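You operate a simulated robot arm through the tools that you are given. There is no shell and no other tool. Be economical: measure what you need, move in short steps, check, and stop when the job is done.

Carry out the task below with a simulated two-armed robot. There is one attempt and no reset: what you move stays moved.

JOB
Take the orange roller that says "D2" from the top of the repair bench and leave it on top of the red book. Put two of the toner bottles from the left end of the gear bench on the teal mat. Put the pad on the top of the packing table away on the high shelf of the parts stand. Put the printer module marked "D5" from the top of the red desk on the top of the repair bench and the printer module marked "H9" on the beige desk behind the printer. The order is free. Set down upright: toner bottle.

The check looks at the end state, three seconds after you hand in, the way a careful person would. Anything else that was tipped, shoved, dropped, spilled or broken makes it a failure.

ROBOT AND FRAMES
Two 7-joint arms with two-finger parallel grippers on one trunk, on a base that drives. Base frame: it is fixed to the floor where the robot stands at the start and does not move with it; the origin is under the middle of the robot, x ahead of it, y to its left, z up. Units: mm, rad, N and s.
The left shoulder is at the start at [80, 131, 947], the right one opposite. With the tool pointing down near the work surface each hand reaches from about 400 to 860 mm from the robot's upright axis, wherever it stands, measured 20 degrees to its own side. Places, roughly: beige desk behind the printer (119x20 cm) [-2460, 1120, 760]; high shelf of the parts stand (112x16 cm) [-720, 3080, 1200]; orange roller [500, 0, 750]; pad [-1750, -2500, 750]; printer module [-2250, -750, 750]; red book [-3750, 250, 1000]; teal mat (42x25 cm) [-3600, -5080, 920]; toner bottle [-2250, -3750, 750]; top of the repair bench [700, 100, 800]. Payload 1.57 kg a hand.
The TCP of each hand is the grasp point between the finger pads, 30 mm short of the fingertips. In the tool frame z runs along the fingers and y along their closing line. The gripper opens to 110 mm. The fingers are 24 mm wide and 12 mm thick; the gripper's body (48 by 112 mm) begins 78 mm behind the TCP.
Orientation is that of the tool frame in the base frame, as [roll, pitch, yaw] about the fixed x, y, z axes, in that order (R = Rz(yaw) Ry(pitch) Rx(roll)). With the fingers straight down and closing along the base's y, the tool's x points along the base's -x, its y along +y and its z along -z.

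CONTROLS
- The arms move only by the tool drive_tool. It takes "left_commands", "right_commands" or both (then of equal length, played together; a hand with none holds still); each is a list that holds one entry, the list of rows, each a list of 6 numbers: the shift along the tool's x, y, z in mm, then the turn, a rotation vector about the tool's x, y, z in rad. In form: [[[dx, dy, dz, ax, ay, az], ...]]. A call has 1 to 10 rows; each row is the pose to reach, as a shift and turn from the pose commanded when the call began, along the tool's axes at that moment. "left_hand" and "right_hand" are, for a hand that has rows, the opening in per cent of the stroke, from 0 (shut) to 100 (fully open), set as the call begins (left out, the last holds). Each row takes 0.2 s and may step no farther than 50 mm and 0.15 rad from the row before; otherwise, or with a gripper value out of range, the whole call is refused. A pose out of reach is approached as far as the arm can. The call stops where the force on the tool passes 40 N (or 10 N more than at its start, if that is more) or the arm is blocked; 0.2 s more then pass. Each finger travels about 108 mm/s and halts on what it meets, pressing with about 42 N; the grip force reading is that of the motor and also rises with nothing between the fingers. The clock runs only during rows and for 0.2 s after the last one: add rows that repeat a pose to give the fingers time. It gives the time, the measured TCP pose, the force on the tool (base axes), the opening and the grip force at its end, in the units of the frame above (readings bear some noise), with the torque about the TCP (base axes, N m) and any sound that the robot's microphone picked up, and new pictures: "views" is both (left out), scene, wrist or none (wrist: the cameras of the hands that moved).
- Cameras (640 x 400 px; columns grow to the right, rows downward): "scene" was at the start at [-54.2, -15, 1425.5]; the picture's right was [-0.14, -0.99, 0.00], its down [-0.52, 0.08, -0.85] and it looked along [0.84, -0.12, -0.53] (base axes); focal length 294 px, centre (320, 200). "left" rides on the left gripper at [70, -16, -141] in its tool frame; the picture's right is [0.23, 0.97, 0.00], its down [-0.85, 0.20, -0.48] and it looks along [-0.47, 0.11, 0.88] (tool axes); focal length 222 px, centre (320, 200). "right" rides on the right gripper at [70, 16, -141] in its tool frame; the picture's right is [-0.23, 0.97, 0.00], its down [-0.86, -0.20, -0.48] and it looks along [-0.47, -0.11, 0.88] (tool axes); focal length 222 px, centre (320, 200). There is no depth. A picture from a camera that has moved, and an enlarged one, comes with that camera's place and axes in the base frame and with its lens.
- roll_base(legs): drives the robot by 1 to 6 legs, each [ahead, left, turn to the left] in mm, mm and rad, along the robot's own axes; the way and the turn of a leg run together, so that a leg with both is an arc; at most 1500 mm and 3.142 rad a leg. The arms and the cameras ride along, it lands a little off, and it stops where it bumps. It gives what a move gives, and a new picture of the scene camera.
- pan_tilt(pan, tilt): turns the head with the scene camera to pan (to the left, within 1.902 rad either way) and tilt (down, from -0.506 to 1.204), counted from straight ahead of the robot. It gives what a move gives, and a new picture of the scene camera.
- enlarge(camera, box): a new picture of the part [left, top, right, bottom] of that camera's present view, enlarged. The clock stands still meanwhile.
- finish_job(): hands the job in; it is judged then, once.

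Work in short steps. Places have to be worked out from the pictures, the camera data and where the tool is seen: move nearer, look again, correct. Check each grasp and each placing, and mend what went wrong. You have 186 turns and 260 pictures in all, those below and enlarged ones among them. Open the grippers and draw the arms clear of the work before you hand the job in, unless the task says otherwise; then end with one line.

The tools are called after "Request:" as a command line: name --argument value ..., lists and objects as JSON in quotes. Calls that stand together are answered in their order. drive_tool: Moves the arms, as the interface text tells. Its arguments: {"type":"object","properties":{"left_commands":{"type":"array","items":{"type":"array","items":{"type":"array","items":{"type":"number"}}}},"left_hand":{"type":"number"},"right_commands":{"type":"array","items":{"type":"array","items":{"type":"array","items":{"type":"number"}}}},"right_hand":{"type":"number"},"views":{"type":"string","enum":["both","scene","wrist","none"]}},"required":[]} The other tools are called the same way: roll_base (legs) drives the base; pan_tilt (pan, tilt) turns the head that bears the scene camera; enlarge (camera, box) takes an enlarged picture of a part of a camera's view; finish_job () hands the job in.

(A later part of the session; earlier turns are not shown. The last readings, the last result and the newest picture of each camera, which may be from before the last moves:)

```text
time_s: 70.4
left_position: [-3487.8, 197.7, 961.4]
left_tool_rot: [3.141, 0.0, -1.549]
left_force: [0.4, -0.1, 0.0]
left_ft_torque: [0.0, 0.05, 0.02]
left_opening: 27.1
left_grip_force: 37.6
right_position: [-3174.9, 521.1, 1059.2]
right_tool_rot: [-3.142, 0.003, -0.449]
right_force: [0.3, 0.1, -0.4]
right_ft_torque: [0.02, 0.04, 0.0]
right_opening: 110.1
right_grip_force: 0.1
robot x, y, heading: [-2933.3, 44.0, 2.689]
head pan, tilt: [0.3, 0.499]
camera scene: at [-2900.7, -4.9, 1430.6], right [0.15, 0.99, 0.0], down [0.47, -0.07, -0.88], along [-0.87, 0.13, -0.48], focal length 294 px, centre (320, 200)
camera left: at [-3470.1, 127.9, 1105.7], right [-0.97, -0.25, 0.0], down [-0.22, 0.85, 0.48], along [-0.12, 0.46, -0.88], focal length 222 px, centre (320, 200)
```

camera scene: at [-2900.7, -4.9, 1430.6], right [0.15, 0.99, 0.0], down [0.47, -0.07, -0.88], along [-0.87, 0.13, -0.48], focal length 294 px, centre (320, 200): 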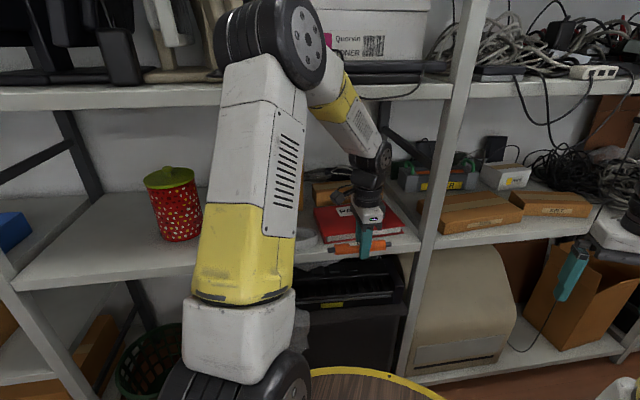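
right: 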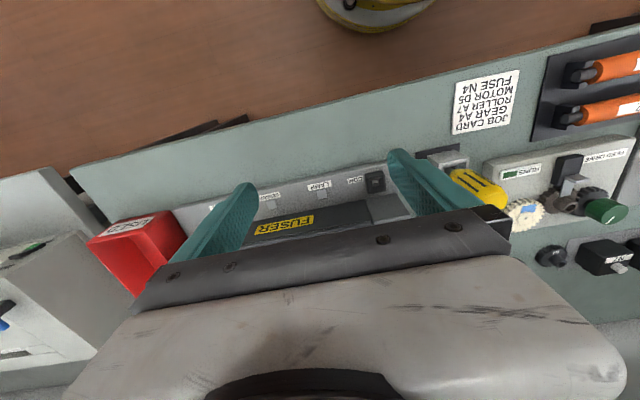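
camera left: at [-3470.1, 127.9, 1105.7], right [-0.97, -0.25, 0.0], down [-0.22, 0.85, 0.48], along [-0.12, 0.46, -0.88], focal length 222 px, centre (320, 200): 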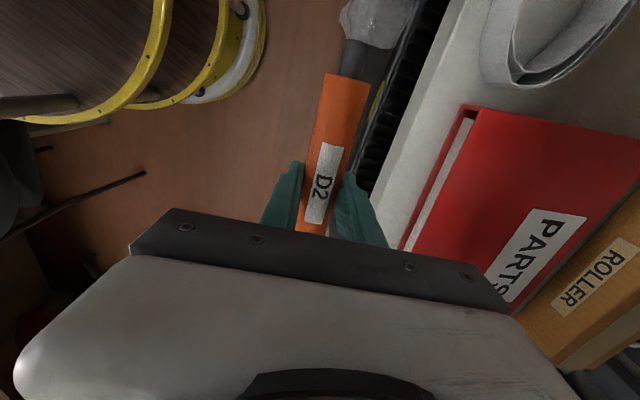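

The roller is aligned with the book's long edge. Slide in 175 mm and 40 mm to the right at the same height.

Request:
drive_tool --left_commands '[[[-10, 35, 0, 0, 0, 0], [-20, 70, 0, 0, 0, 0], [-30, 105, 0, 0, 0, 0], [-40, 140, 0, 0, 0, 0], [-44, 174, 0, 0, 0, 0], [-44, 174, 0, 0, 0, 0]]]'

```text
time_s: 71.8
left_position: [-3660.8, 240.9, 965.3]
left_tool_rot: [-3.142, 0.0, -1.552]
left_force: [0.7, -0.2, 0.0]
left_ft_torque: [0.04, 0.03, 0.0]
left_opening: 27.3
left_grip_force: 37.7
right_position: [-3174.2, 521.1, 1060.1]
right_tool_rot: [-3.141, 0.0, -0.45]
right_force: [0.2, -0.7, 0.0]
right_ft_torque: [-0.03, -0.02, 0.0]
right_opening: 110.2
right_grip_force: 0.1
robot x, y, heading: [-2935.3, 47.3, 2.691]
head pan, tilt: [0.3, 0.499]
camera scene: at [-2901.1, -4.8, 1430.6], right [0.15, 0.99, 0.0], down [0.47, -0.07, -0.88], along [-0.87, 0.13, -0.48], focal length 294 px, centre (320, 200)
camera left: at [-3643.5, 170.5, 1106.4], right [-0.97, -0.24, 0.0], down [-0.22, 0.85, 0.48], along [-0.12, 0.46, -0.88], focal length 222 px, centre (320, 200)
```

scene: 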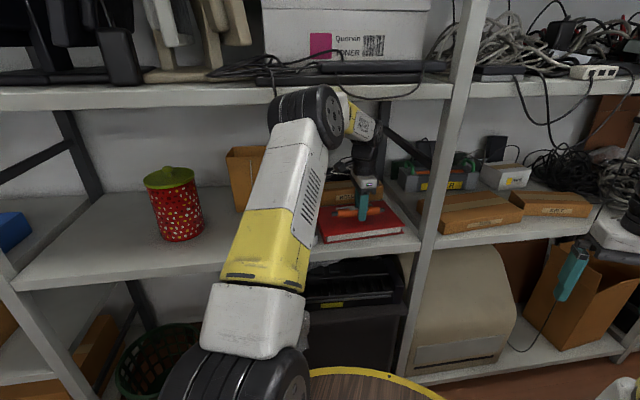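
left: 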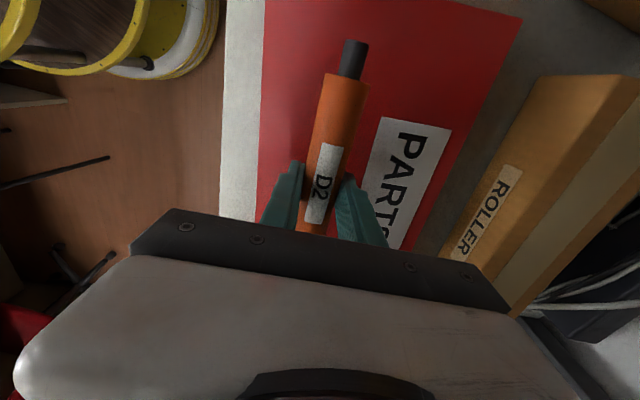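

Roller is over the book with good margins. Lower gently.

Request:
drive_tool --left_commands '[[[0, 0, 5, 0, 0, 0], [0, 0, 10, 0, 0, 0], [0, 0, 14, 0, 0, 0], [0, 0, 14, 0, 0, 0]]]' --views "wrist"

```text
time_s: 72.8
left_position: [-3660.4, 240.9, 950.6]
left_tool_rot: [-3.14, 0.001, -1.552]
left_force: [0.7, -1.1, 3.0]
left_ft_torque: [0.03, -0.1, -0.02]
left_opening: 27.2
left_grip_force: 37.8
right_position: [-3174.6, 521.7, 1058.7]
right_tool_rot: [3.141, -0.001, -0.451]
right_force: [0.6, -0.5, 0.0]
right_ft_torque: [0.05, -0.01, -0.01]
right_opening: 110.2
right_grip_force: 0.1
robot x, y, heading: [-2932.0, 46.0, 2.689]
head pan, tilt: [0.3, 0.499]
camera left: at [-3643.6, 169.6, 1091.8], right [-0.97, -0.25, 0.0], down [-0.22, 0.85, 0.48], along [-0.12, 0.46, -0.88], focal length 222 px, centre (320, 200)
```

left: 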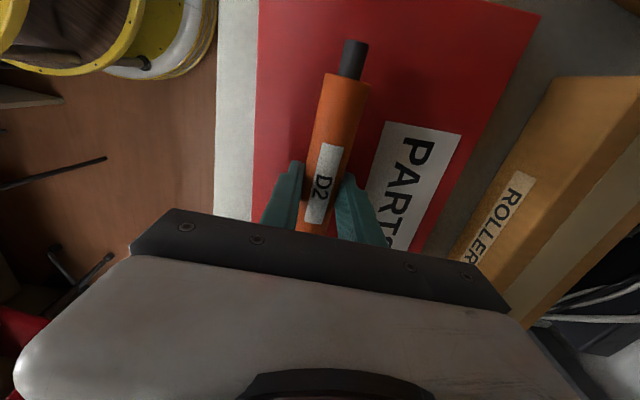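

Contact felt (3 N). I open slightly so the roller settles between the fingers, then check.

Request:
drive_tool --left_commands '[[[0, 0, 0, 0, 0, 0], [0, 0, 0, 0, 0, 0], [0, 0, 0, 0, 0, 0]]]' --left_hand 29 --views "wrist"

Request:
drive_tool --left_commands '[[[0, 0, 0, 0, 0, 0], [0, 0, 0, 0, 0, 0], [0, 0, -5, 0, 0, 0], [0, 0, -15, 0, 0, 0], [0, 0, -30, 0, 0, 0], [0, 0, -45, 0, 0, 0]]]' --left_hand 42 --views "wrist"

```text
time_s: 73.6
left_position: [-3661.5, 240.1, 950.4]
left_tool_rot: [3.141, -0.001, -1.551]
left_force: [-1.3, 0.1, 3.6]
left_ft_torque: [0.04, -0.03, 0.0]
left_opening: 30.2
left_grip_force: 0.1
right_position: [-3173.8, 521.6, 1059.0]
right_tool_rot: [-3.141, 0.0, -0.45]
right_force: [0.3, 1.2, 0.2]
right_ft_torque: [-0.03, 0.0, 0.0]
right_opening: 110.0
right_grip_force: 0.1
robot x, y, heading: [-2933.9, 44.8, 2.69]
head pan, tilt: [0.3, 0.499]
camera left: at [-3643.8, 169.6, 1091.8], right [-0.97, -0.25, 0.0], down [-0.21, 0.85, 0.48], along [-0.12, 0.46, -0.88], focal length 222 px, centre (320, 200)
```

left: 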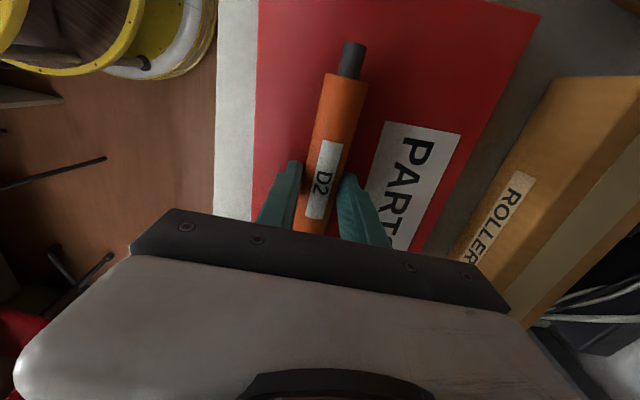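

```text
time_s: 75.2
left_position: [-3649.6, 235.1, 971.4]
left_tool_rot: [-3.101, -0.025, -1.556]
left_force: [-0.9, -1.2, 0.5]
left_ft_torque: [-0.01, 0.02, 0.04]
left_opening: 46.5
left_grip_force: 0.2
right_position: [-3173.8, 521.3, 1060.1]
right_tool_rot: [3.14, 0.001, -0.449]
right_force: [0.2, 1.0, -1.3]
right_ft_torque: [0.03, 0.01, 0.0]
right_opening: 110.1
right_grip_force: 0.0
robot x, y, heading: [-2933.3, 46.8, 2.695]
head pan, tilt: [0.3, 0.499]
stopped in row 6 (left hand): the arm was blocked; the commanded pose is now the measured one
camera left: at [-3638.8, 168.1, 1114.9], right [-0.97, -0.24, -0.03], down [-0.23, 0.86, 0.45], along [-0.08, 0.44, -0.89], focal length 222 px, centre (320, 200)
```

left: 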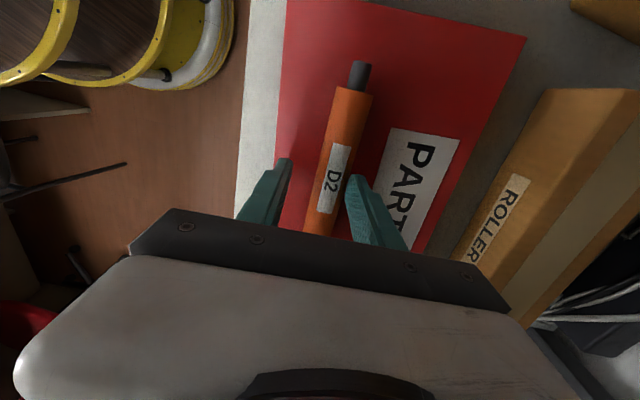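

The roller rests on the book, but the wrist met the upper shelf. I open wider and tilt the gripper forward so the far fingertip clears the roller, lowering the wrist.

Request:
drive_tool --left_commands '[[[0, 0, 0, 0, 0, 0], [0, 4, 0, 0, 0, 0], [0, 8, 0, -0.1, 0, 0], [0, 8, 0, -0.2, 0, 0], [0, 8, 0, -0.3, 0, 0], [0, 8, 0, -0.4, 0, 0]]]' --left_hand 70

```text
time_s: 76.6
left_position: [-3657.3, 234.9, 971.6]
left_tool_rot: [2.781, -0.023, -1.555]
left_force: [-0.2, -0.3, -0.4]
left_ft_torque: [0.02, 0.0, 0.04]
left_opening: 77.2
left_grip_force: 0.0
right_position: [-3174.5, 520.2, 1059.6]
right_tool_rot: [-3.141, 0.001, -0.449]
right_force: [-0.5, -0.1, -0.2]
right_ft_torque: [0.0, -0.02, 0.02]
right_opening: 110.3
right_grip_force: 0.0
robot x, y, heading: [-2934.9, 40.8, 2.694]
head pan, tilt: [0.3, 0.499]
camera scene: at [-2900.0, -5.3, 1430.6], right [0.15, 0.99, 0.0], down [0.47, -0.07, -0.88], along [-0.87, 0.13, -0.48], focal length 294 px, centre (320, 200)
camera left: at [-3592.3, 168.1, 1099.8], right [-0.91, -0.23, 0.35], down [-0.03, 0.87, 0.5], along [-0.42, 0.44, -0.79], focal length 222 px, centre (320, 200)
```

scene: 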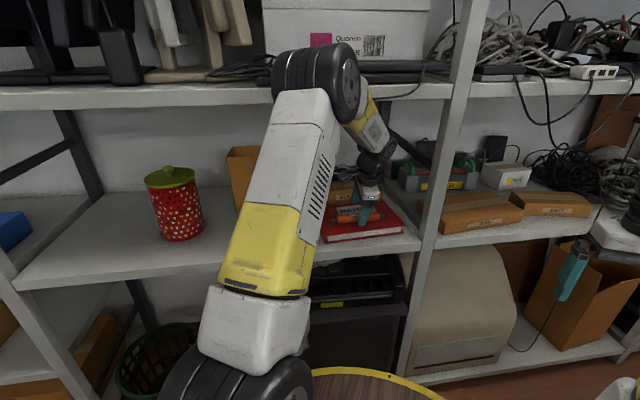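
left: 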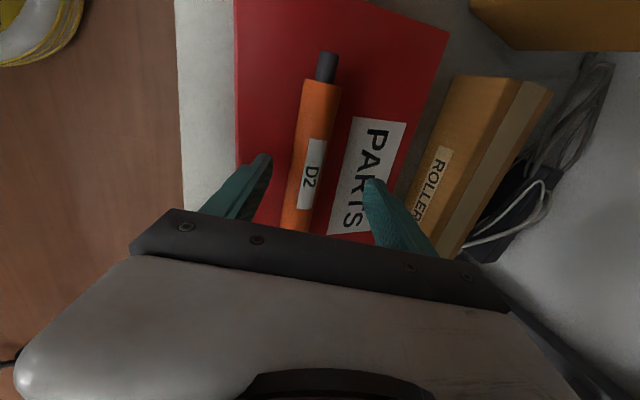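

Clear of the roller on both sides. Raise slightly and withdraw.

Request:
drive_tool --left_commands '[[[0, 5, -14, 0, 0, 0], [0, -9, -20, 0, 0, 0], [0, -42, -31, 0, 0, 0], [0, -84, -49, 0, 0, 0], [0, -130, -66, 0, 0, 0], [0, -170, -80, 0, 0, 0]]]'

Request:
enlarge --camera "scene" --box '[270, 130, 450, 290]'

```text
time_s: 78.0
left_position: [-3471.2, 238.5, 987.0]
left_tool_rot: [2.782, -0.022, -1.558]
left_force: [-0.2, -0.1, 0.7]
left_ft_torque: [0.01, -0.04, 0.0]
left_opening: 76.7
left_grip_force: 0.1
right_position: [-3173.5, 519.9, 1058.6]
right_tool_rot: [3.141, -0.002, -0.451]
right_force: [-0.3, 0.4, -0.2]
right_ft_torque: [0.01, -0.01, 0.01]
right_opening: 110.1
right_grip_force: 0.1
robot x, y, heading: [-2933.4, 45.2, 2.688]
head pan, tilt: [0.3, 0.499]
camera scene: at [-2900.1, -5.1, 1430.6], right [0.15, 0.99, 0.0], down [0.47, -0.07, -0.88], along [-0.87, 0.13, -0.48], focal length 294 px, centre (320, 200)
camera left: at [-3405.1, 171.2, 1115.2], right [-0.91, -0.23, 0.35], down [-0.03, 0.87, 0.5], along [-0.42, 0.44, -0.79], focal length 222 px, centre (320, 200)
```

scene: 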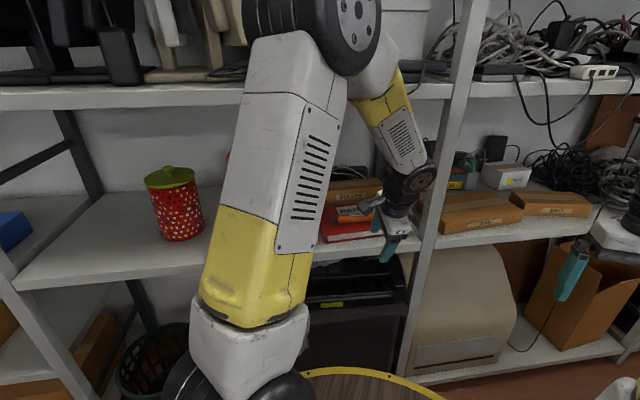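
left: 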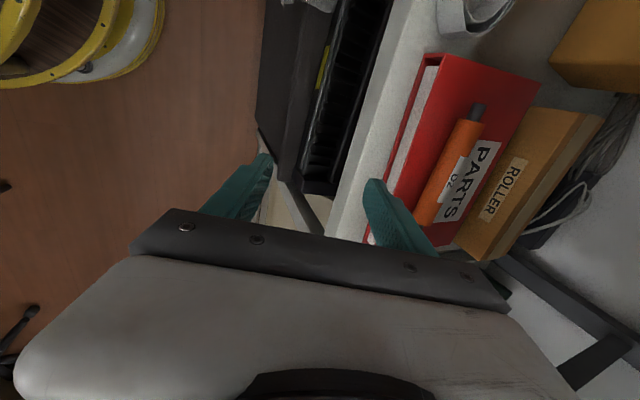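

```text
2.50 times, centred on (360, 210) of scene
camera zoom: at [-2900.1, -5.1, 1430.6], right [0.15, 0.99, 0.0], down [0.47, -0.07, -0.88], along [-0.87, 0.13, -0.48], focal length 734 px, centre (220, 175)
```

zoom: 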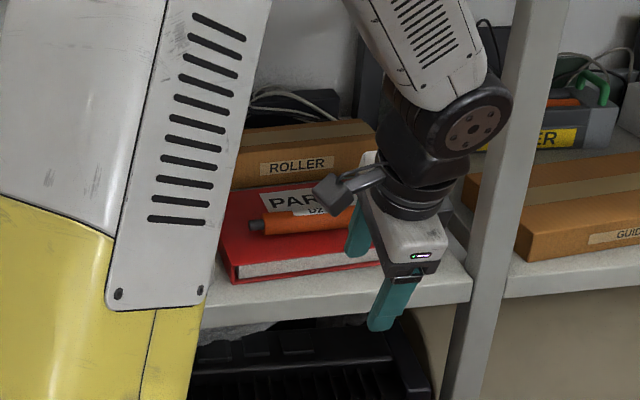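

D2 is settled on the red book. Now I draw the left hand in and level it, then turn around toward the red desk.

Request:
drive_tool --left_commands '[[[20, -10, -20, 0.1, 0, 0], [55, -18, -38, 0.2, 0, 0], [95, -28, -56, 0.3, 0, 0], [135, -36, -72, 0.36, 0, 0], [142, -39, -78, 0.36, 0, 0]]]' --left_hand 100 --views "none"

Request:
roll_base --legs '[[0, 0, 2.0]]'

Request:
pan_tilt --pan 0.7 --tilt 0.55

```text
time_s: 79.2
left_position: [-3405.3, 100.0, 1047.5]
left_tool_rot: [-3.141, -0.023, -1.558]
left_force: [0.2, 0.9, -0.5]
left_ft_torque: [0.03, -0.03, 0.0]
left_opening: 110.0
left_grip_force: 0.0
right_position: [-3174.6, 520.9, 1059.7]
right_tool_rot: [3.141, 0.0, -0.45]
right_force: [0.7, -0.8, 0.5]
right_ft_torque: [0.0, -0.03, -0.01]
right_opening: 109.9
right_grip_force: 0.1
robot x, y, heading: [-2935.2, 41.7, 2.691]
head pan, tilt: [0.3, 0.499]
```

```text
time_s: 84.4
left_position: [-2787.7, -409.6, 1048.1]
left_tool_rot: [-3.141, -0.022, 0.44]
left_force: [0.4, 0.6, 0.8]
left_ft_torque: [0.01, -0.02, 0.03]
left_opening: 110.2
left_grip_force: 0.1
right_position: [-3267.0, -372.6, 1059.4]
right_tool_rot: [-3.141, -0.002, 1.546]
right_force: [0.3, 0.4, -0.5]
right_ft_torque: [-0.04, 0.01, 0.01]
right_opening: 110.1
right_grip_force: 0.0
robot x, y, heading: [-2935.4, 42.9, -1.593]
head pan, tilt: [0.3, 0.499]
camera scene: at [-2907.5, 94.2, 1430.6], right [-0.96, -0.27, 0.0], down [-0.13, 0.46, -0.88], along [0.24, -0.84, -0.48], focal length 294 px, centre (320, 200)
```

scene: 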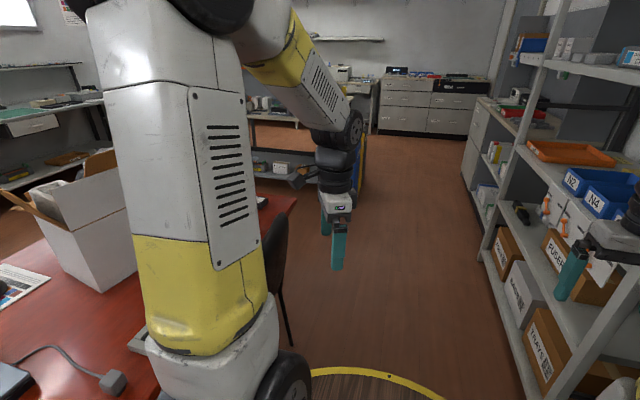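

```text
time_s: 85.3
left_position: [-2787.2, -409.7, 1048.2]
left_tool_rot: [-3.14, -0.023, 0.441]
left_force: [0.1, 0.2, 0.5]
left_ft_torque: [-0.02, -0.03, -0.01]
left_opening: 110.1
left_grip_force: 0.0
right_position: [-3266.1, -372.1, 1059.4]
right_tool_rot: [3.141, 0.001, 1.547]
right_force: [-0.4, -0.4, 0.1]
right_ft_torque: [-0.01, 0.0, 0.02]
right_opening: 109.9
right_grip_force: 0.1
robot x, y, heading: [-2937.2, 43.9, -1.597]
head pan, tilt: [0.7, 0.55]
camera scene: at [-2876.2, 111.6, 1426.1], right [-0.78, -0.63, 0.0], down [-0.33, 0.41, -0.85], along [0.53, -0.67, -0.52], focal length 294 px, centre (320, 200)
```

scene: 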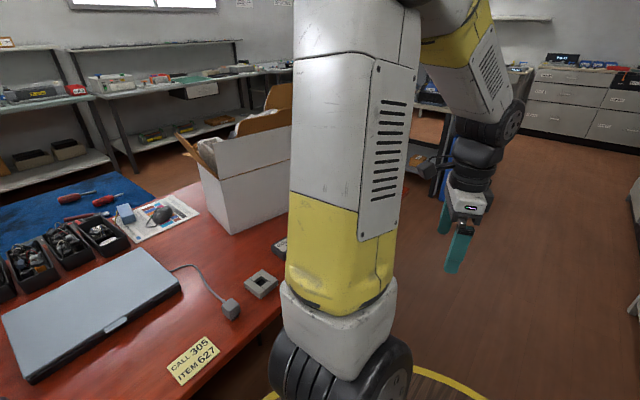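

Red desk with a carton on it is to the left. Turn further to face it.

Request:
roll_base --legs '[[0, 0, 1.0]]'

Request:
pan_tilt --pan 0.0 --tilt 0.6

```text
time_s: 88.2
left_position: [-2474.4, -82.1, 1048.5]
left_tool_rot: [3.14, -0.022, 1.429]
left_force: [0.9, -0.1, -0.1]
left_ft_torque: [0.0, 0.04, -0.02]
left_opening: 110.1
left_grip_force: 0.0
right_position: [-2767.3, -463.9, 1059.5]
right_tool_rot: [3.141, 0.003, 2.537]
right_force: [-0.8, -0.2, -0.8]
right_ft_torque: [0.0, 0.03, 0.0]
right_opening: 110.1
right_grip_force: 0.1
robot x, y, heading: [-2929.7, 41.8, -0.606]
head pan, tilt: [0.7, 0.55]
camera scene: at [-2961.3, 129.9, 1426.1], right [0.1, -1.0, 0.0], down [-0.52, -0.05, -0.85], along [0.85, 0.08, -0.52], focal length 294 px, centre (320, 200)
```

scene: 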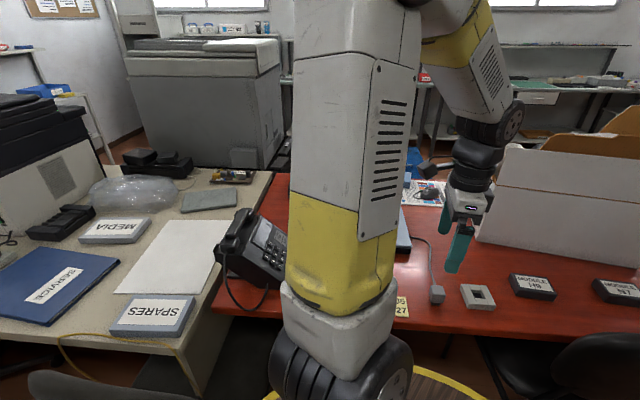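

```text
time_s: 89.3
left_position: [-2473.7, -83.3, 1048.1]
left_tool_rot: [3.141, -0.023, 1.43]
left_force: [0.3, -0.5, -0.4]
left_ft_torque: [0.0, 0.0, -0.02]
left_opening: 110.0
left_grip_force: 0.1
right_position: [-2767.4, -463.5, 1059.3]
right_tool_rot: [-3.141, 0.001, 2.536]
right_force: [-0.7, -0.4, 0.4]
right_ft_torque: [-0.03, 0.01, 0.01]
right_opening: 110.0
right_grip_force: 0.1
robot x, y, heading: [-2932.2, 43.4, -0.61]
head pan, tilt: [0.0, 0.6]
camera scene: at [-2977.9, 71.2, 1421.5], right [-0.57, -0.82, 0.0], down [-0.47, 0.32, -0.83], along [0.68, -0.47, -0.56], focal length 294 px, centre (320, 200)
```

scene: 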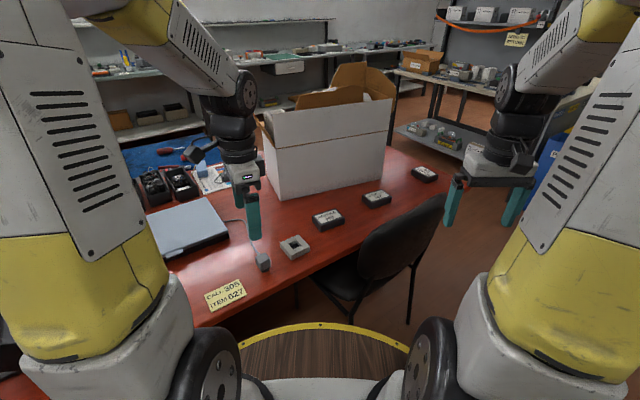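

Request:
enlarge --camera "scene" --box '[190, 140, 470, 315]'

```text
2.29 times, centred on (330, 228) of scene
camera zoom: at [-2977.9, 71.2, 1421.5], right [-0.57, -0.82, 0.0], down [-0.47, 0.32, -0.83], along [0.68, -0.47, -0.56], focal length 671 px, centre (297, 137)
```

zoom: 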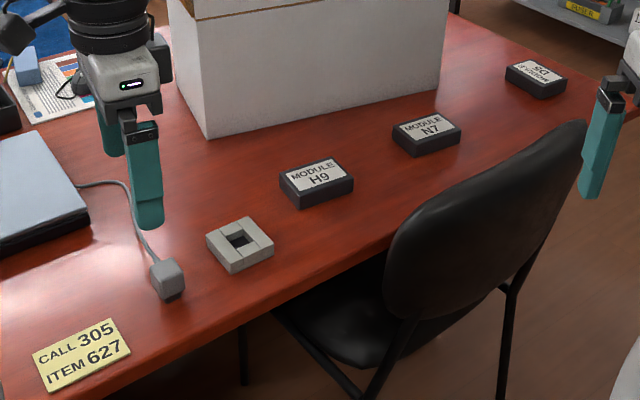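

Desk modules: H9 ≈ (−2297, −436), N7 ≈ (−2299, −675), D5 ≈ (−2284, −990), tops ≈ 770, long side along y. I shift the base to bring H9 into the left hand's reach.

Request:
roll_base --legs '[[190, -220, 0]]'

```text
time_s: 91.3
left_position: [-2444.2, -372.7, 1047.7]
left_tool_rot: [3.14, -0.024, 1.429]
left_force: [0.9, -0.6, -0.2]
left_ft_torque: [0.0, 0.01, -0.01]
left_opening: 109.9
left_grip_force: 0.1
right_position: [-2737.4, -753.9, 1060.3]
right_tool_rot: [3.14, 0.0, 2.535]
right_force: [0.3, -0.7, -0.2]
right_ft_torque: [0.01, 0.03, 0.0]
right_opening: 109.9
right_grip_force: 0.1
robot x, y, heading: [-2900.0, -246.8, -0.607]
head pan, tilt: [0.0, 0.6]
camera scene: at [-2947.5, -218.2, 1421.5], right [-0.57, -0.82, 0.0], down [-0.46, 0.32, -0.82], along [0.68, -0.47, -0.57], focal length 294 px, centre (320, 200)
```

scene: 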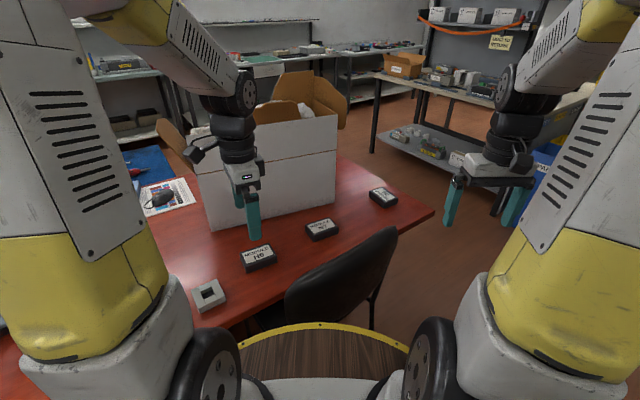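

H9 confirmed at (−2301, −431). Move the left hand over it, square up, part-way down.

Request:
drive_tool --left_commands '[[[-9, 36, 20, 0, 0, -0.05], [-18, 75, 45, 0, 0, -0.1], [-28, 113, 80, 0, 0, -0.14], [-38, 151, 110, 0, 0, -0.14], [-38, 151, 130, 0, 0, -0.14]]]' --views "wrist"

```text
refused: row 3 steps farther than a row can; nothing moved
```

Request:
drive_tool --left_commands '[[[-9, 36, 20, 0, 0, -0.05], [-18, 72, 45, 0, 0, -0.1], [-27, 108, 70, 0, 0, -0.14], [-38, 145, 95, 0, 0, -0.14], [-38, 151, 130, 0, 0, -0.14]]]' --views "wrist"

```text
time_s: 92.5
left_position: [-2299.4, -430.0, 915.9]
left_tool_rot: [3.139, -0.024, 1.571]
left_force: [0.0, 0.4, -0.1]
left_ft_torque: [0.01, -0.02, -0.04]
left_opening: 110.0
left_grip_force: 0.1
right_position: [-2738.0, -752.9, 1060.0]
right_tool_rot: [-3.141, 0.002, 2.535]
right_force: [-0.2, 0.2, 0.2]
right_ft_torque: [-0.02, -0.02, -0.01]
right_opening: 110.0
right_grip_force: 0.0
robot x, y, heading: [-2901.3, -247.0, -0.607]
head pan, tilt: [0.0, 0.6]
camera left: at [-2316.0, -364.1, 1058.9], right [0.97, 0.23, 0.01], down [0.2, -0.87, 0.46], along [0.11, -0.45, -0.89], focal length 222 px, centre (320, 200)
```

left: 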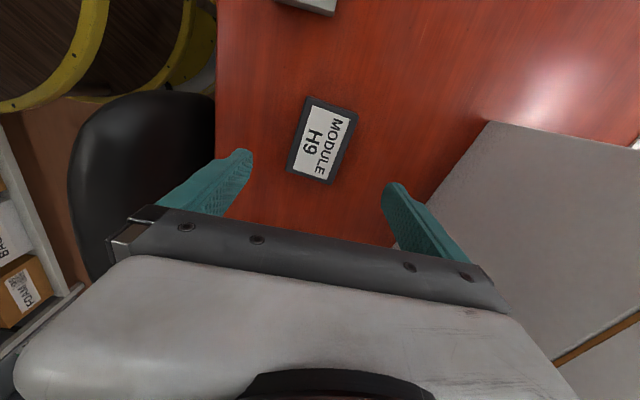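

H9 sits at (−2295, −425), squared. Lower to TCP z≈780 carefully.

Request:
drive_tool --left_commands '[[[5, 4, 45, 0, 0, 0], [5, 4, 90, 0, 0, 0], [5, 4, 120, 0, 0, 0], [5, 4, 134, 0, 0, 0], [5, 4, 134, 0, 0, 0]]]'

```text
time_s: 93.7
left_position: [-2295.0, -419.3, 783.1]
left_tool_rot: [3.137, -0.021, 1.569]
left_force: [0.4, 0.3, -0.3]
left_ft_torque: [-0.02, -0.03, -0.03]
left_opening: 110.0
left_grip_force: 0.1
right_position: [-2736.5, -753.0, 1058.6]
right_tool_rot: [-3.141, 0.001, 2.536]
right_force: [1.1, -1.0, -0.2]
right_ft_torque: [0.01, -0.01, 0.04]
right_opening: 109.9
right_grip_force: 0.0
robot x, y, heading: [-2906.6, -245.1, -0.608]
head pan, tilt: [0.0, 0.6]
camera scene: at [-2947.5, -218.3, 1421.5], right [-0.57, -0.82, 0.0], down [-0.46, 0.32, -0.82], along [0.68, -0.47, -0.57], focal length 294 px, centre (320, 200)
camera left: at [-2310.9, -355.0, 926.2], right [0.97, 0.23, 0.01], down [0.2, -0.87, 0.46], along [0.11, -0.45, -0.89], focal length 222 px, centre (320, 200)
```

scene: 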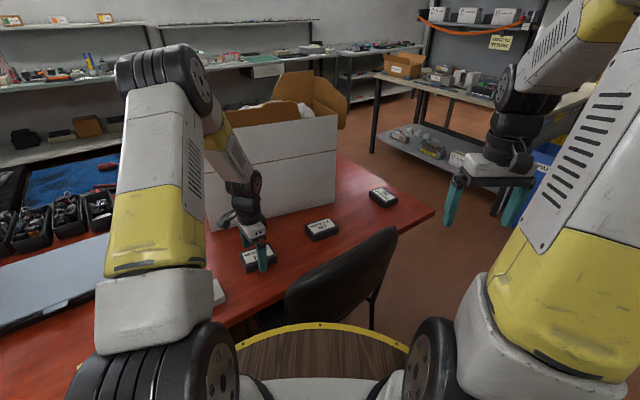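
left: 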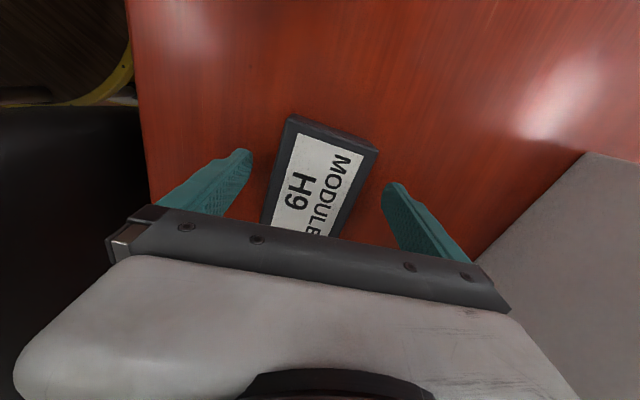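

Fingers straddle H9. Lower a few mm more and close.

Request:
drive_tool --left_commands '[[[-4, 0, 4, 0, 0, 0], [-4, 0, 8, 0, 0, 0]]]' --views "none"

Request:
drive_tool --left_commands '[[[0, 0, 0, 0, 0, 0], [0, 0, 0, 0, 0, 0], [0, 0, 0, 0, 0, 0], [0, 0, 0, 0, 0, 0]]]' --left_hand 0 --views "wrist"

```text
time_s: 94.3
left_position: [-2295.6, -424.5, 774.2]
left_tool_rot: [3.139, -0.022, 1.569]
left_force: [-0.3, 0.4, -0.4]
left_ft_torque: [0.02, 0.01, -0.02]
left_opening: 109.8
left_grip_force: 0.0
right_position: [-2736.6, -753.5, 1059.5]
right_tool_rot: [3.141, 0.002, 2.537]
right_force: [0.5, 0.0, 0.7]
right_ft_torque: [-0.01, -0.04, 0.0]
right_opening: 110.1
right_grip_force: 0.1
robot x, y, heading: [-2905.5, -248.5, -0.606]
head pan, tilt: [0.0, 0.6]
```

```text
time_s: 95.3
left_position: [-2294.3, -424.6, 775.0]
left_tool_rot: [3.139, -0.023, 1.569]
left_force: [-0.5, 0.2, -0.4]
left_ft_torque: [-0.01, 0.07, 0.0]
left_opening: 70.6
left_grip_force: 41.9
right_position: [-2736.3, -753.8, 1058.1]
right_tool_rot: [3.142, 0.002, 2.536]
right_force: [0.2, 0.1, 0.3]
right_ft_torque: [0.02, 0.01, -0.01]
right_opening: 110.1
right_grip_force: 0.1
robot x, y, heading: [-2900.5, -247.3, -0.604]
head pan, tilt: [0.0, 0.6]
camera left: at [-2311.6, -359.2, 918.6], right [0.97, 0.23, 0.01], down [0.2, -0.87, 0.46], along [0.11, -0.45, -0.89], focal length 222 px, centre (320, 200)
```

left: 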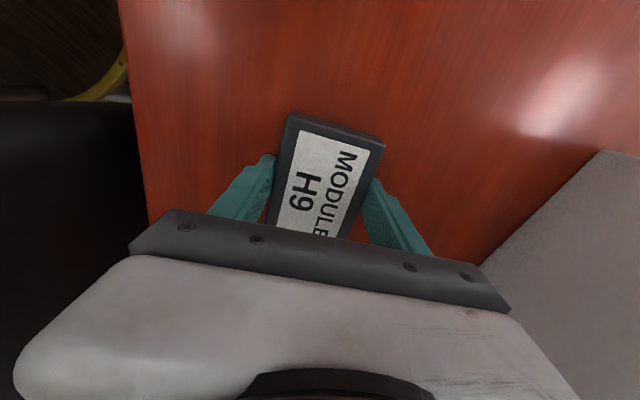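

H9 is gripped (70 mm). Lift it.

Request:
drive_tool --left_commands '[[[0, 0, -15, 0, 0, 0], [0, 0, -60, 0, 0, 0], [0, 0, -110, 0, 0, 0], [0, 0, -160, 0, 0, 0], [0, 0, -205, 0, 0, 0], [0, -40, -240, 0, 0, 0], [0, -80, -260, 0, 0, 0], [0, -120, -270, 0, 0, 0]]]'

```text
refused: row 6 steps farther than a row can; nothing moved
```

Request:
drive_tool --left_commands '[[[0, 0, -15, 0, 0, 0], [0, 0, -60, 0, 0, 0], [0, 0, -105, 0, 0, 0], [0, 0, -150, 0, 0, 0], [0, 0, -195, 0, 0, 0], [0, -35, -225, 0, 0, 0], [0, -75, -250, 0, 0, 0], [0, -120, -265, 0, 0, 0]]]'

```text
time_s: 97.1
left_position: [-2415.4, -429.2, 1041.1]
left_tool_rot: [3.141, -0.024, 1.569]
left_force: [0.8, 0.4, -0.8]
left_ft_torque: [0.01, 0.01, 0.0]
left_opening: 70.2
left_grip_force: 41.7
right_position: [-2737.7, -752.5, 1059.5]
right_tool_rot: [-3.141, 0.0, 2.537]
right_force: [1.4, 0.6, 0.8]
right_ft_torque: [-0.04, 0.03, 0.05]
right_opening: 109.9
right_grip_force: 0.0
robot x, y, heading: [-2903.2, -245.8, -0.608]
head pan, tilt: [0.0, 0.6]
camera scene: at [-2946.9, -218.4, 1421.6], right [-0.57, -0.82, 0.0], down [-0.47, 0.32, -0.82], along [0.68, -0.47, -0.57], focal length 294 px, centre (320, 200)
camera left: at [-2432.7, -363.8, 1184.4], right [0.97, 0.22, 0.01], down [0.2, -0.87, 0.46], along [0.11, -0.45, -0.89], focal length 222 px, centre (320, 200)
```

scene: 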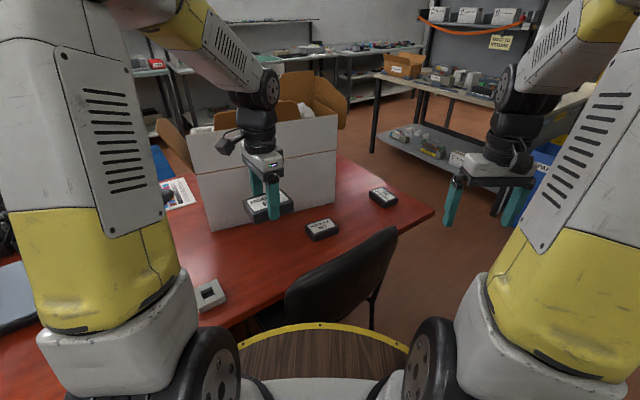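
left: 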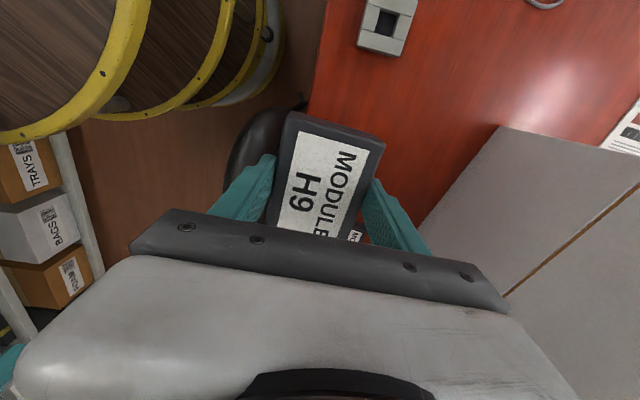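

Now look left toward the beige desk.

Request:
pan_tilt --pan 1.75 --tilt 0.45

Request:
roll_base --legs '[[0, 0, 0.607], [-100, 250, 0]]'

```text
time_s: 98.8
left_position: [-2416.9, -428.8, 1040.8]
left_tool_rot: [3.14, -0.022, 1.569]
left_force: [-0.5, 0.7, -1.8]
left_ft_torque: [-0.01, -0.03, 0.04]
left_opening: 70.0
left_grip_force: 42.0
right_position: [-2737.9, -753.5, 1059.9]
right_tool_rot: [-3.141, 0.002, 2.536]
right_force: [-0.8, 0.9, -0.2]
right_ft_torque: [0.01, 0.0, 0.02]
right_opening: 110.2
right_grip_force: 0.0
robot x, y, heading: [-2901.3, -247.6, -0.602]
head pan, tilt: [1.751, 0.45]
camera scene: at [-2982.2, -84.3, 1435.1], right [0.91, -0.41, 0.0], down [-0.18, -0.4, -0.9], along [0.37, 0.82, -0.44], focal length 294 px, centre (320, 200)
```

scene: 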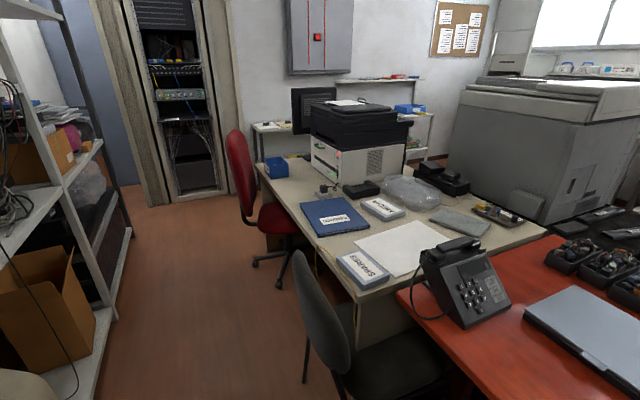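

```text
time_s: 102.4
left_position: [-2500.9, 133.5, 1041.6]
left_tool_rot: [3.141, -0.022, 2.184]
left_force: [0.8, -0.2, -1.8]
left_ft_torque: [-0.03, 0.01, -0.01]
left_opening: 69.4
left_grip_force: 42.0
right_position: [-2577.4, -316.4, 1058.8]
right_tool_rot: [3.141, 0.0, -3.133]
right_force: [0.1, -0.1, -0.2]
right_ft_torque: [0.02, -0.02, 0.0]
right_opening: 109.7
right_grip_force: 0.0
robot x, y, heading: [-3000.0, 5.5, 0.008]
head pan, tilt: [1.751, 0.45]
camera scene: at [-3164.6, 90.8, 1435.1], right [0.98, 0.19, 0.0], down [0.08, -0.43, -0.9], along [-0.17, 0.88, -0.44], focal length 294 px, centre (320, 200)
```

scene: 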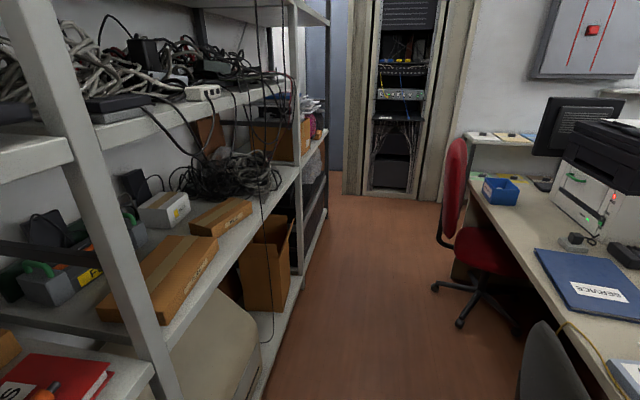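

The beige desk has a free spot between the SPARES box and the blue folder, about (−2520, 790), reachable without passing the chair. I shift the base and turn left to look closer.

Request:
roll_base --legs '[[-60, 180, 0], [0, 0, 0.55]]'

Request:
pan_tilt --pan 0.35 --tilt 0.5

```text
time_s: 105.5
left_position: [-2705.7, 556.7, 1040.0]
left_tool_rot: [3.14, -0.023, 2.735]
left_force: [-0.5, 0.0, -2.8]
left_ft_torque: [-0.01, 0.05, -0.02]
left_opening: 69.6
left_grip_force: 42.3
right_position: [-2535.5, 132.2, 1059.8]
right_tool_rot: [3.141, 0.0, -2.581]
right_force: [0.0, -0.2, -0.3]
right_ft_torque: [-0.01, 0.02, -0.04]
right_opening: 110.1
right_grip_force: 0.1
robot x, y, heading: [-3068.1, 181.3, 0.56]
head pan, tilt: [1.751, 0.45]
camera scene: at [-3249.6, 172.4, 1435.1], right [0.74, 0.67, 0.0], down [0.29, -0.32, -0.9], along [-0.61, 0.66, -0.44], focal length 294 px, centre (320, 200)
```

scene: 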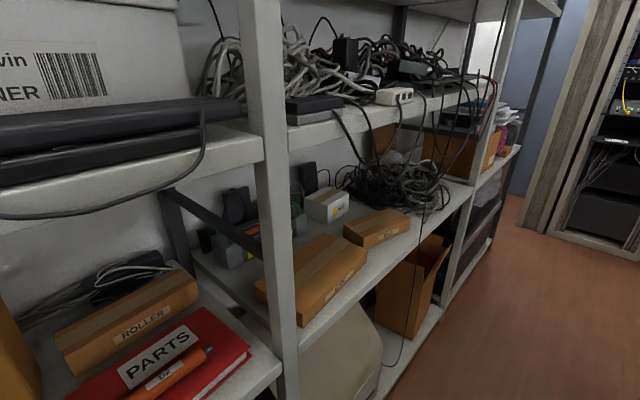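

```text
time_s: 107.0
left_position: [-2706.3, 554.5, 1040.4]
left_tool_rot: [3.14, -0.024, 2.733]
left_force: [0.7, -0.2, -1.0]
left_ft_torque: [-0.01, 0.04, 0.05]
left_opening: 69.4
left_grip_force: 42.2
right_position: [-2535.1, 131.7, 1059.9]
right_tool_rot: [3.141, 0.002, -2.581]
right_force: [-0.4, -0.4, -0.5]
right_ft_torque: [-0.02, 0.01, 0.02]
right_opening: 110.1
right_grip_force: 0.1
robot x, y, heading: [-3064.5, 180.5, 0.561]
head pan, tilt: [0.351, 0.499]
camera scene: at [-3131.9, 176.5, 1430.6], right [0.79, -0.61, 0.0], down [-0.29, -0.38, -0.88], along [0.54, 0.69, -0.48], focal length 294 px, centre (320, 200)
```

scene: 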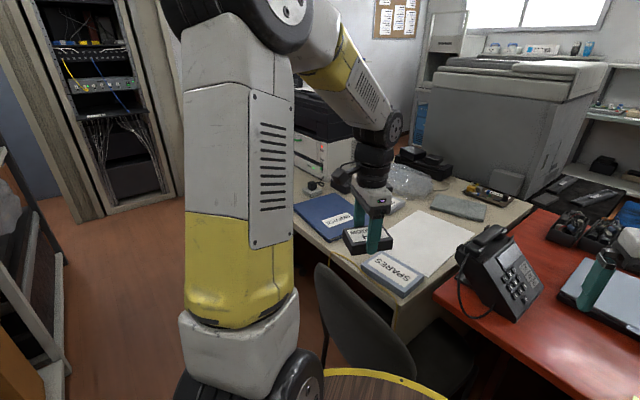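

Move the left hand with H9 above the gap, turning it square, and check with the wrist camera.

Request:
drive_tool --left_commands '[[[-16, 43, 0, 0, 0, -0.07], [-32, 86, 0, 0, 0, -0.14], [-48, 130, 0, 0, 0, -0.21], [-64, 173, 0, 0, 0, -0.28], [-80, 217, 0, 0, 0, -0.35], [-96, 260, 0, 0, 0, -0.41]]]'

```text
time_s: 108.4
left_position: [-2515.8, 755.6, 1040.9]
left_tool_rot: [3.131, -0.022, -3.138]
left_force: [-0.2, 0.7, 0.5]
left_ft_torque: [0.04, -0.03, 0.0]
left_opening: 69.3
left_grip_force: 42.1
right_position: [-2534.9, 132.4, 1060.0]
right_tool_rot: [-3.141, 0.001, -2.582]
right_force: [0.1, 0.0, 0.2]
right_ft_torque: [0.02, -0.07, 0.0]
right_opening: 110.1
right_grip_force: 0.1
robot x, y, heading: [-3071.3, 181.9, 0.555]
head pan, tilt: [0.351, 0.499]
camera scene: at [-3132.3, 176.2, 1430.6], right [0.79, -0.61, 0.0], down [-0.29, -0.38, -0.88], along [0.54, 0.69, -0.48], focal length 294 px, centre (320, 200)
camera left: at [-2582.8, 736.0, 1184.2], right [-0.23, 0.97, 0.01], down [0.86, 0.2, 0.46], along [0.45, 0.12, -0.89], focal length 222 px, centre (320, 200)
```

scene: 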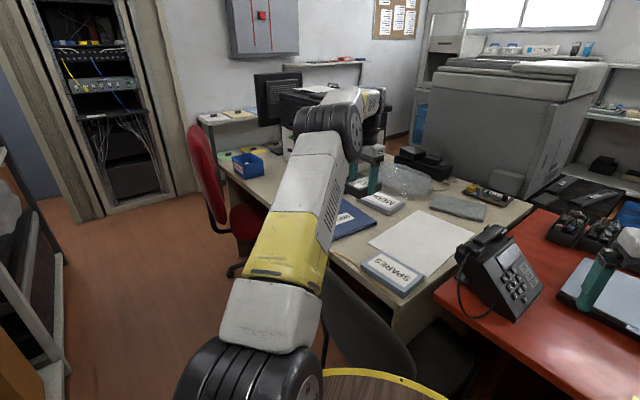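
left: 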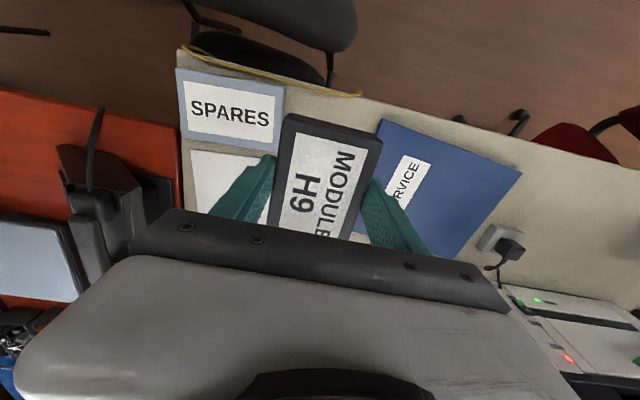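

The gap is y 690–862, desk edge x≈−2592. Target (−2500, 778); lower part way.

Request:
drive_tool --left_commands '[[[-8, 12, 40, 0, 0, 0], [-16, 23, 85, 0, 0, 0], [-16, 23, 130, 0, 0, 0], [-16, 23, 175, 0, 0, 0], [-16, 23, 205, 0, 0, 0]]]' --views "wrist"

```text
time_s: 109.6
left_position: [-2501.4, 782.4, 836.3]
left_tool_rot: [3.129, -0.019, -3.138]
left_force: [0.4, 1.2, -0.9]
left_ft_torque: [-0.05, 0.01, -0.02]
left_opening: 69.1
left_grip_force: 41.9
right_position: [-2534.5, 132.6, 1059.5]
right_tool_rot: [3.141, 0.002, -2.58]
right_force: [-0.5, 0.2, -0.1]
right_ft_torque: [0.02, -0.01, 0.03]
right_opening: 110.1
right_grip_force: 0.1
robot x, y, heading: [-3065.5, 180.6, 0.557]
head pan, tilt: [0.351, 0.499]
camera left: at [-2569.2, 762.9, 979.8], right [-0.23, 0.97, 0.02], down [0.86, 0.2, 0.46], along [0.45, 0.12, -0.89], focal length 222 px, centre (320, 200)
```

left: 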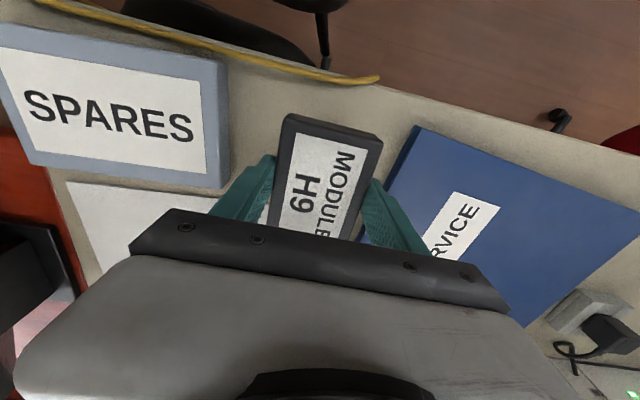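

Good alignment. Lower slowly to contact.

Request:
drive_tool --left_commands '[[[4, -5, 15, 0, 0, 0], [4, -5, 28, 0, 0, 0], [4, -5, 34, 0, 0, 0], [4, -5, 38, 0, 0, 0], [4, -5, 38, 0, 0, 0]]]' --views "wrist"

```text
time_s: 110.8
left_position: [-2507.5, 777.2, 797.0]
left_tool_rot: [3.13, -0.021, -3.137]
left_force: [0.1, 0.2, -2.2]
left_ft_torque: [0.03, 0.01, -0.01]
left_opening: 69.4
left_grip_force: 41.4
right_position: [-2534.7, 132.4, 1059.6]
right_tool_rot: [3.14, 0.001, -2.583]
right_force: [0.2, -0.8, -0.4]
right_ft_torque: [-0.02, 0.0, 0.01]
right_opening: 110.1
right_grip_force: 0.1
robot x, y, heading: [-3065.3, 183.3, 0.565]
head pan, tilt: [0.351, 0.499]
camera left: at [-2574.2, 757.7, 940.2], right [-0.23, 0.97, 0.02], down [0.86, 0.2, 0.46], along [0.45, 0.12, -0.89], focal length 222 px, centre (320, 200)
```

left: 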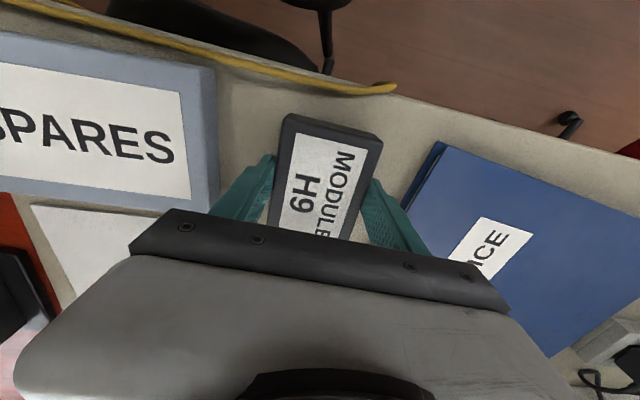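

Still no contact; continue down in small steps.

Request:
drive_tool --left_commands '[[[0, 0, 4, 0, 0, 0], [0, 0, 8, 0, 0, 0], [0, 0, 12, 0, 0, 0], [0, 0, 12, 0, 0, 0]]]' --views "none"

Request:
drive_tool --left_commands '[[[0, 0, 3, 0, 0, 0], [0, 0, 6, 0, 0, 0], [0, 0, 9, 0, 0, 0], [0, 0, 9, 0, 0, 0]]]' --views "wrist"

```text
time_s: 111.8
left_position: [-2506.5, 778.3, 787.7]
left_tool_rot: [3.128, -0.015, -3.139]
left_force: [-5.6, -5.2, 34.4]
left_ft_torque: [-0.93, 0.12, -0.35]
left_opening: 69.5
left_grip_force: 41.8
right_position: [-2535.6, 131.5, 1059.9]
right_tool_rot: [3.14, 0.002, -2.58]
right_force: [1.0, 0.9, -0.4]
right_ft_torque: [0.0, -0.04, 0.0]
right_opening: 109.8
right_grip_force: 0.0
robot x, y, heading: [-3066.7, 181.0, 0.559]
head pan, tilt: [0.351, 0.499]
```

```text
time_s: 112.3
left_position: [-2505.8, 778.8, 786.8]
left_tool_rot: [3.127, -0.015, -3.139]
left_force: [-0.9, -2.2, 8.9]
left_ft_torque: [-0.46, 0.4, -0.06]
left_opening: 69.4
left_grip_force: 41.4
right_position: [-2534.8, 132.4, 1060.3]
right_tool_rot: [3.14, 0.002, -2.581]
right_force: [-0.6, 0.0, 0.3]
right_ft_torque: [0.03, 0.0, 0.03]
right_opening: 110.1
right_grip_force: 0.1
robot x, y, heading: [-3063.8, 182.2, 0.557]
head pan, tilt: [0.351, 0.499]
stopped in row 2 (left hand): the force on the tool passed its limit at 48 N (the readings are from after the stop); the commanded pose is now the measured one
camera left: at [-2573.4, 758.3, 928.2], right [-0.23, 0.97, 0.02], down [0.86, 0.2, 0.47], along [0.45, 0.12, -0.88], focal length 222 px, centre (320, 200)
```

left: 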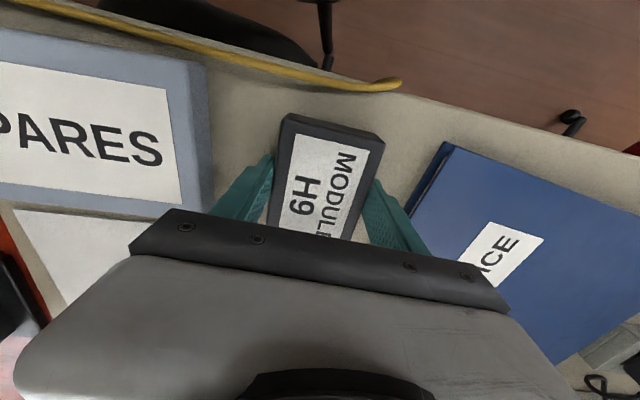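

H9 rests on the desk. Open moderately and raise.

Request:
drive_tool --left_commands '[[[0, 0, 0, 0, 0, 0], [0, 0, 0, 0, 0, 0], [0, 0, -20, 0, 0, 0], [0, 0, -65, 0, 0, 0], [0, 0, -110, 0, 0, 0], [0, 0, -155, 0, 0, 0], [0, 0, -200, 0, 0, 0], [0, 0, -245, 0, 0, 0]]]' --left_hand 82 --views "wrist"

```text
time_s: 114.2
left_position: [-2500.5, 776.0, 1031.3]
left_tool_rot: [3.129, -0.015, -3.138]
left_force: [0.5, 0.4, 0.0]
left_ft_torque: [-0.02, 0.01, 0.02]
left_opening: 90.1
left_grip_force: 0.1
right_position: [-2534.2, 131.3, 1059.7]
right_tool_rot: [3.141, 0.0, -2.582]
right_force: [-0.1, 0.6, 0.6]
right_ft_torque: [-0.03, -0.02, -0.02]
right_opening: 110.1
right_grip_force: 0.0
robot x, y, heading: [-3064.6, 179.9, 0.561]
head pan, tilt: [0.351, 0.499]
camera left: at [-2568.2, 756.8, 1173.1], right [-0.23, 0.97, 0.02], down [0.86, 0.2, 0.47], along [0.45, 0.12, -0.88], focal length 222 px, centre (320, 200)
```

left: 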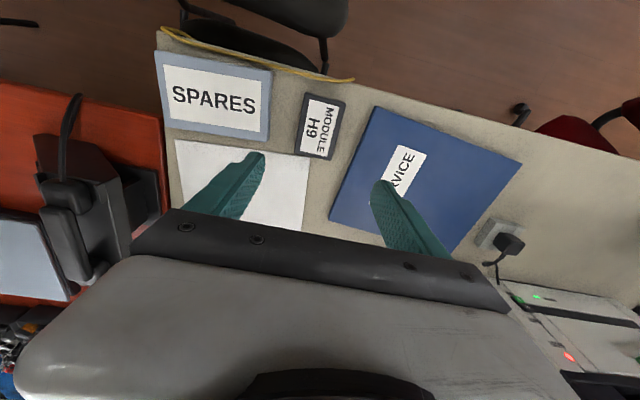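

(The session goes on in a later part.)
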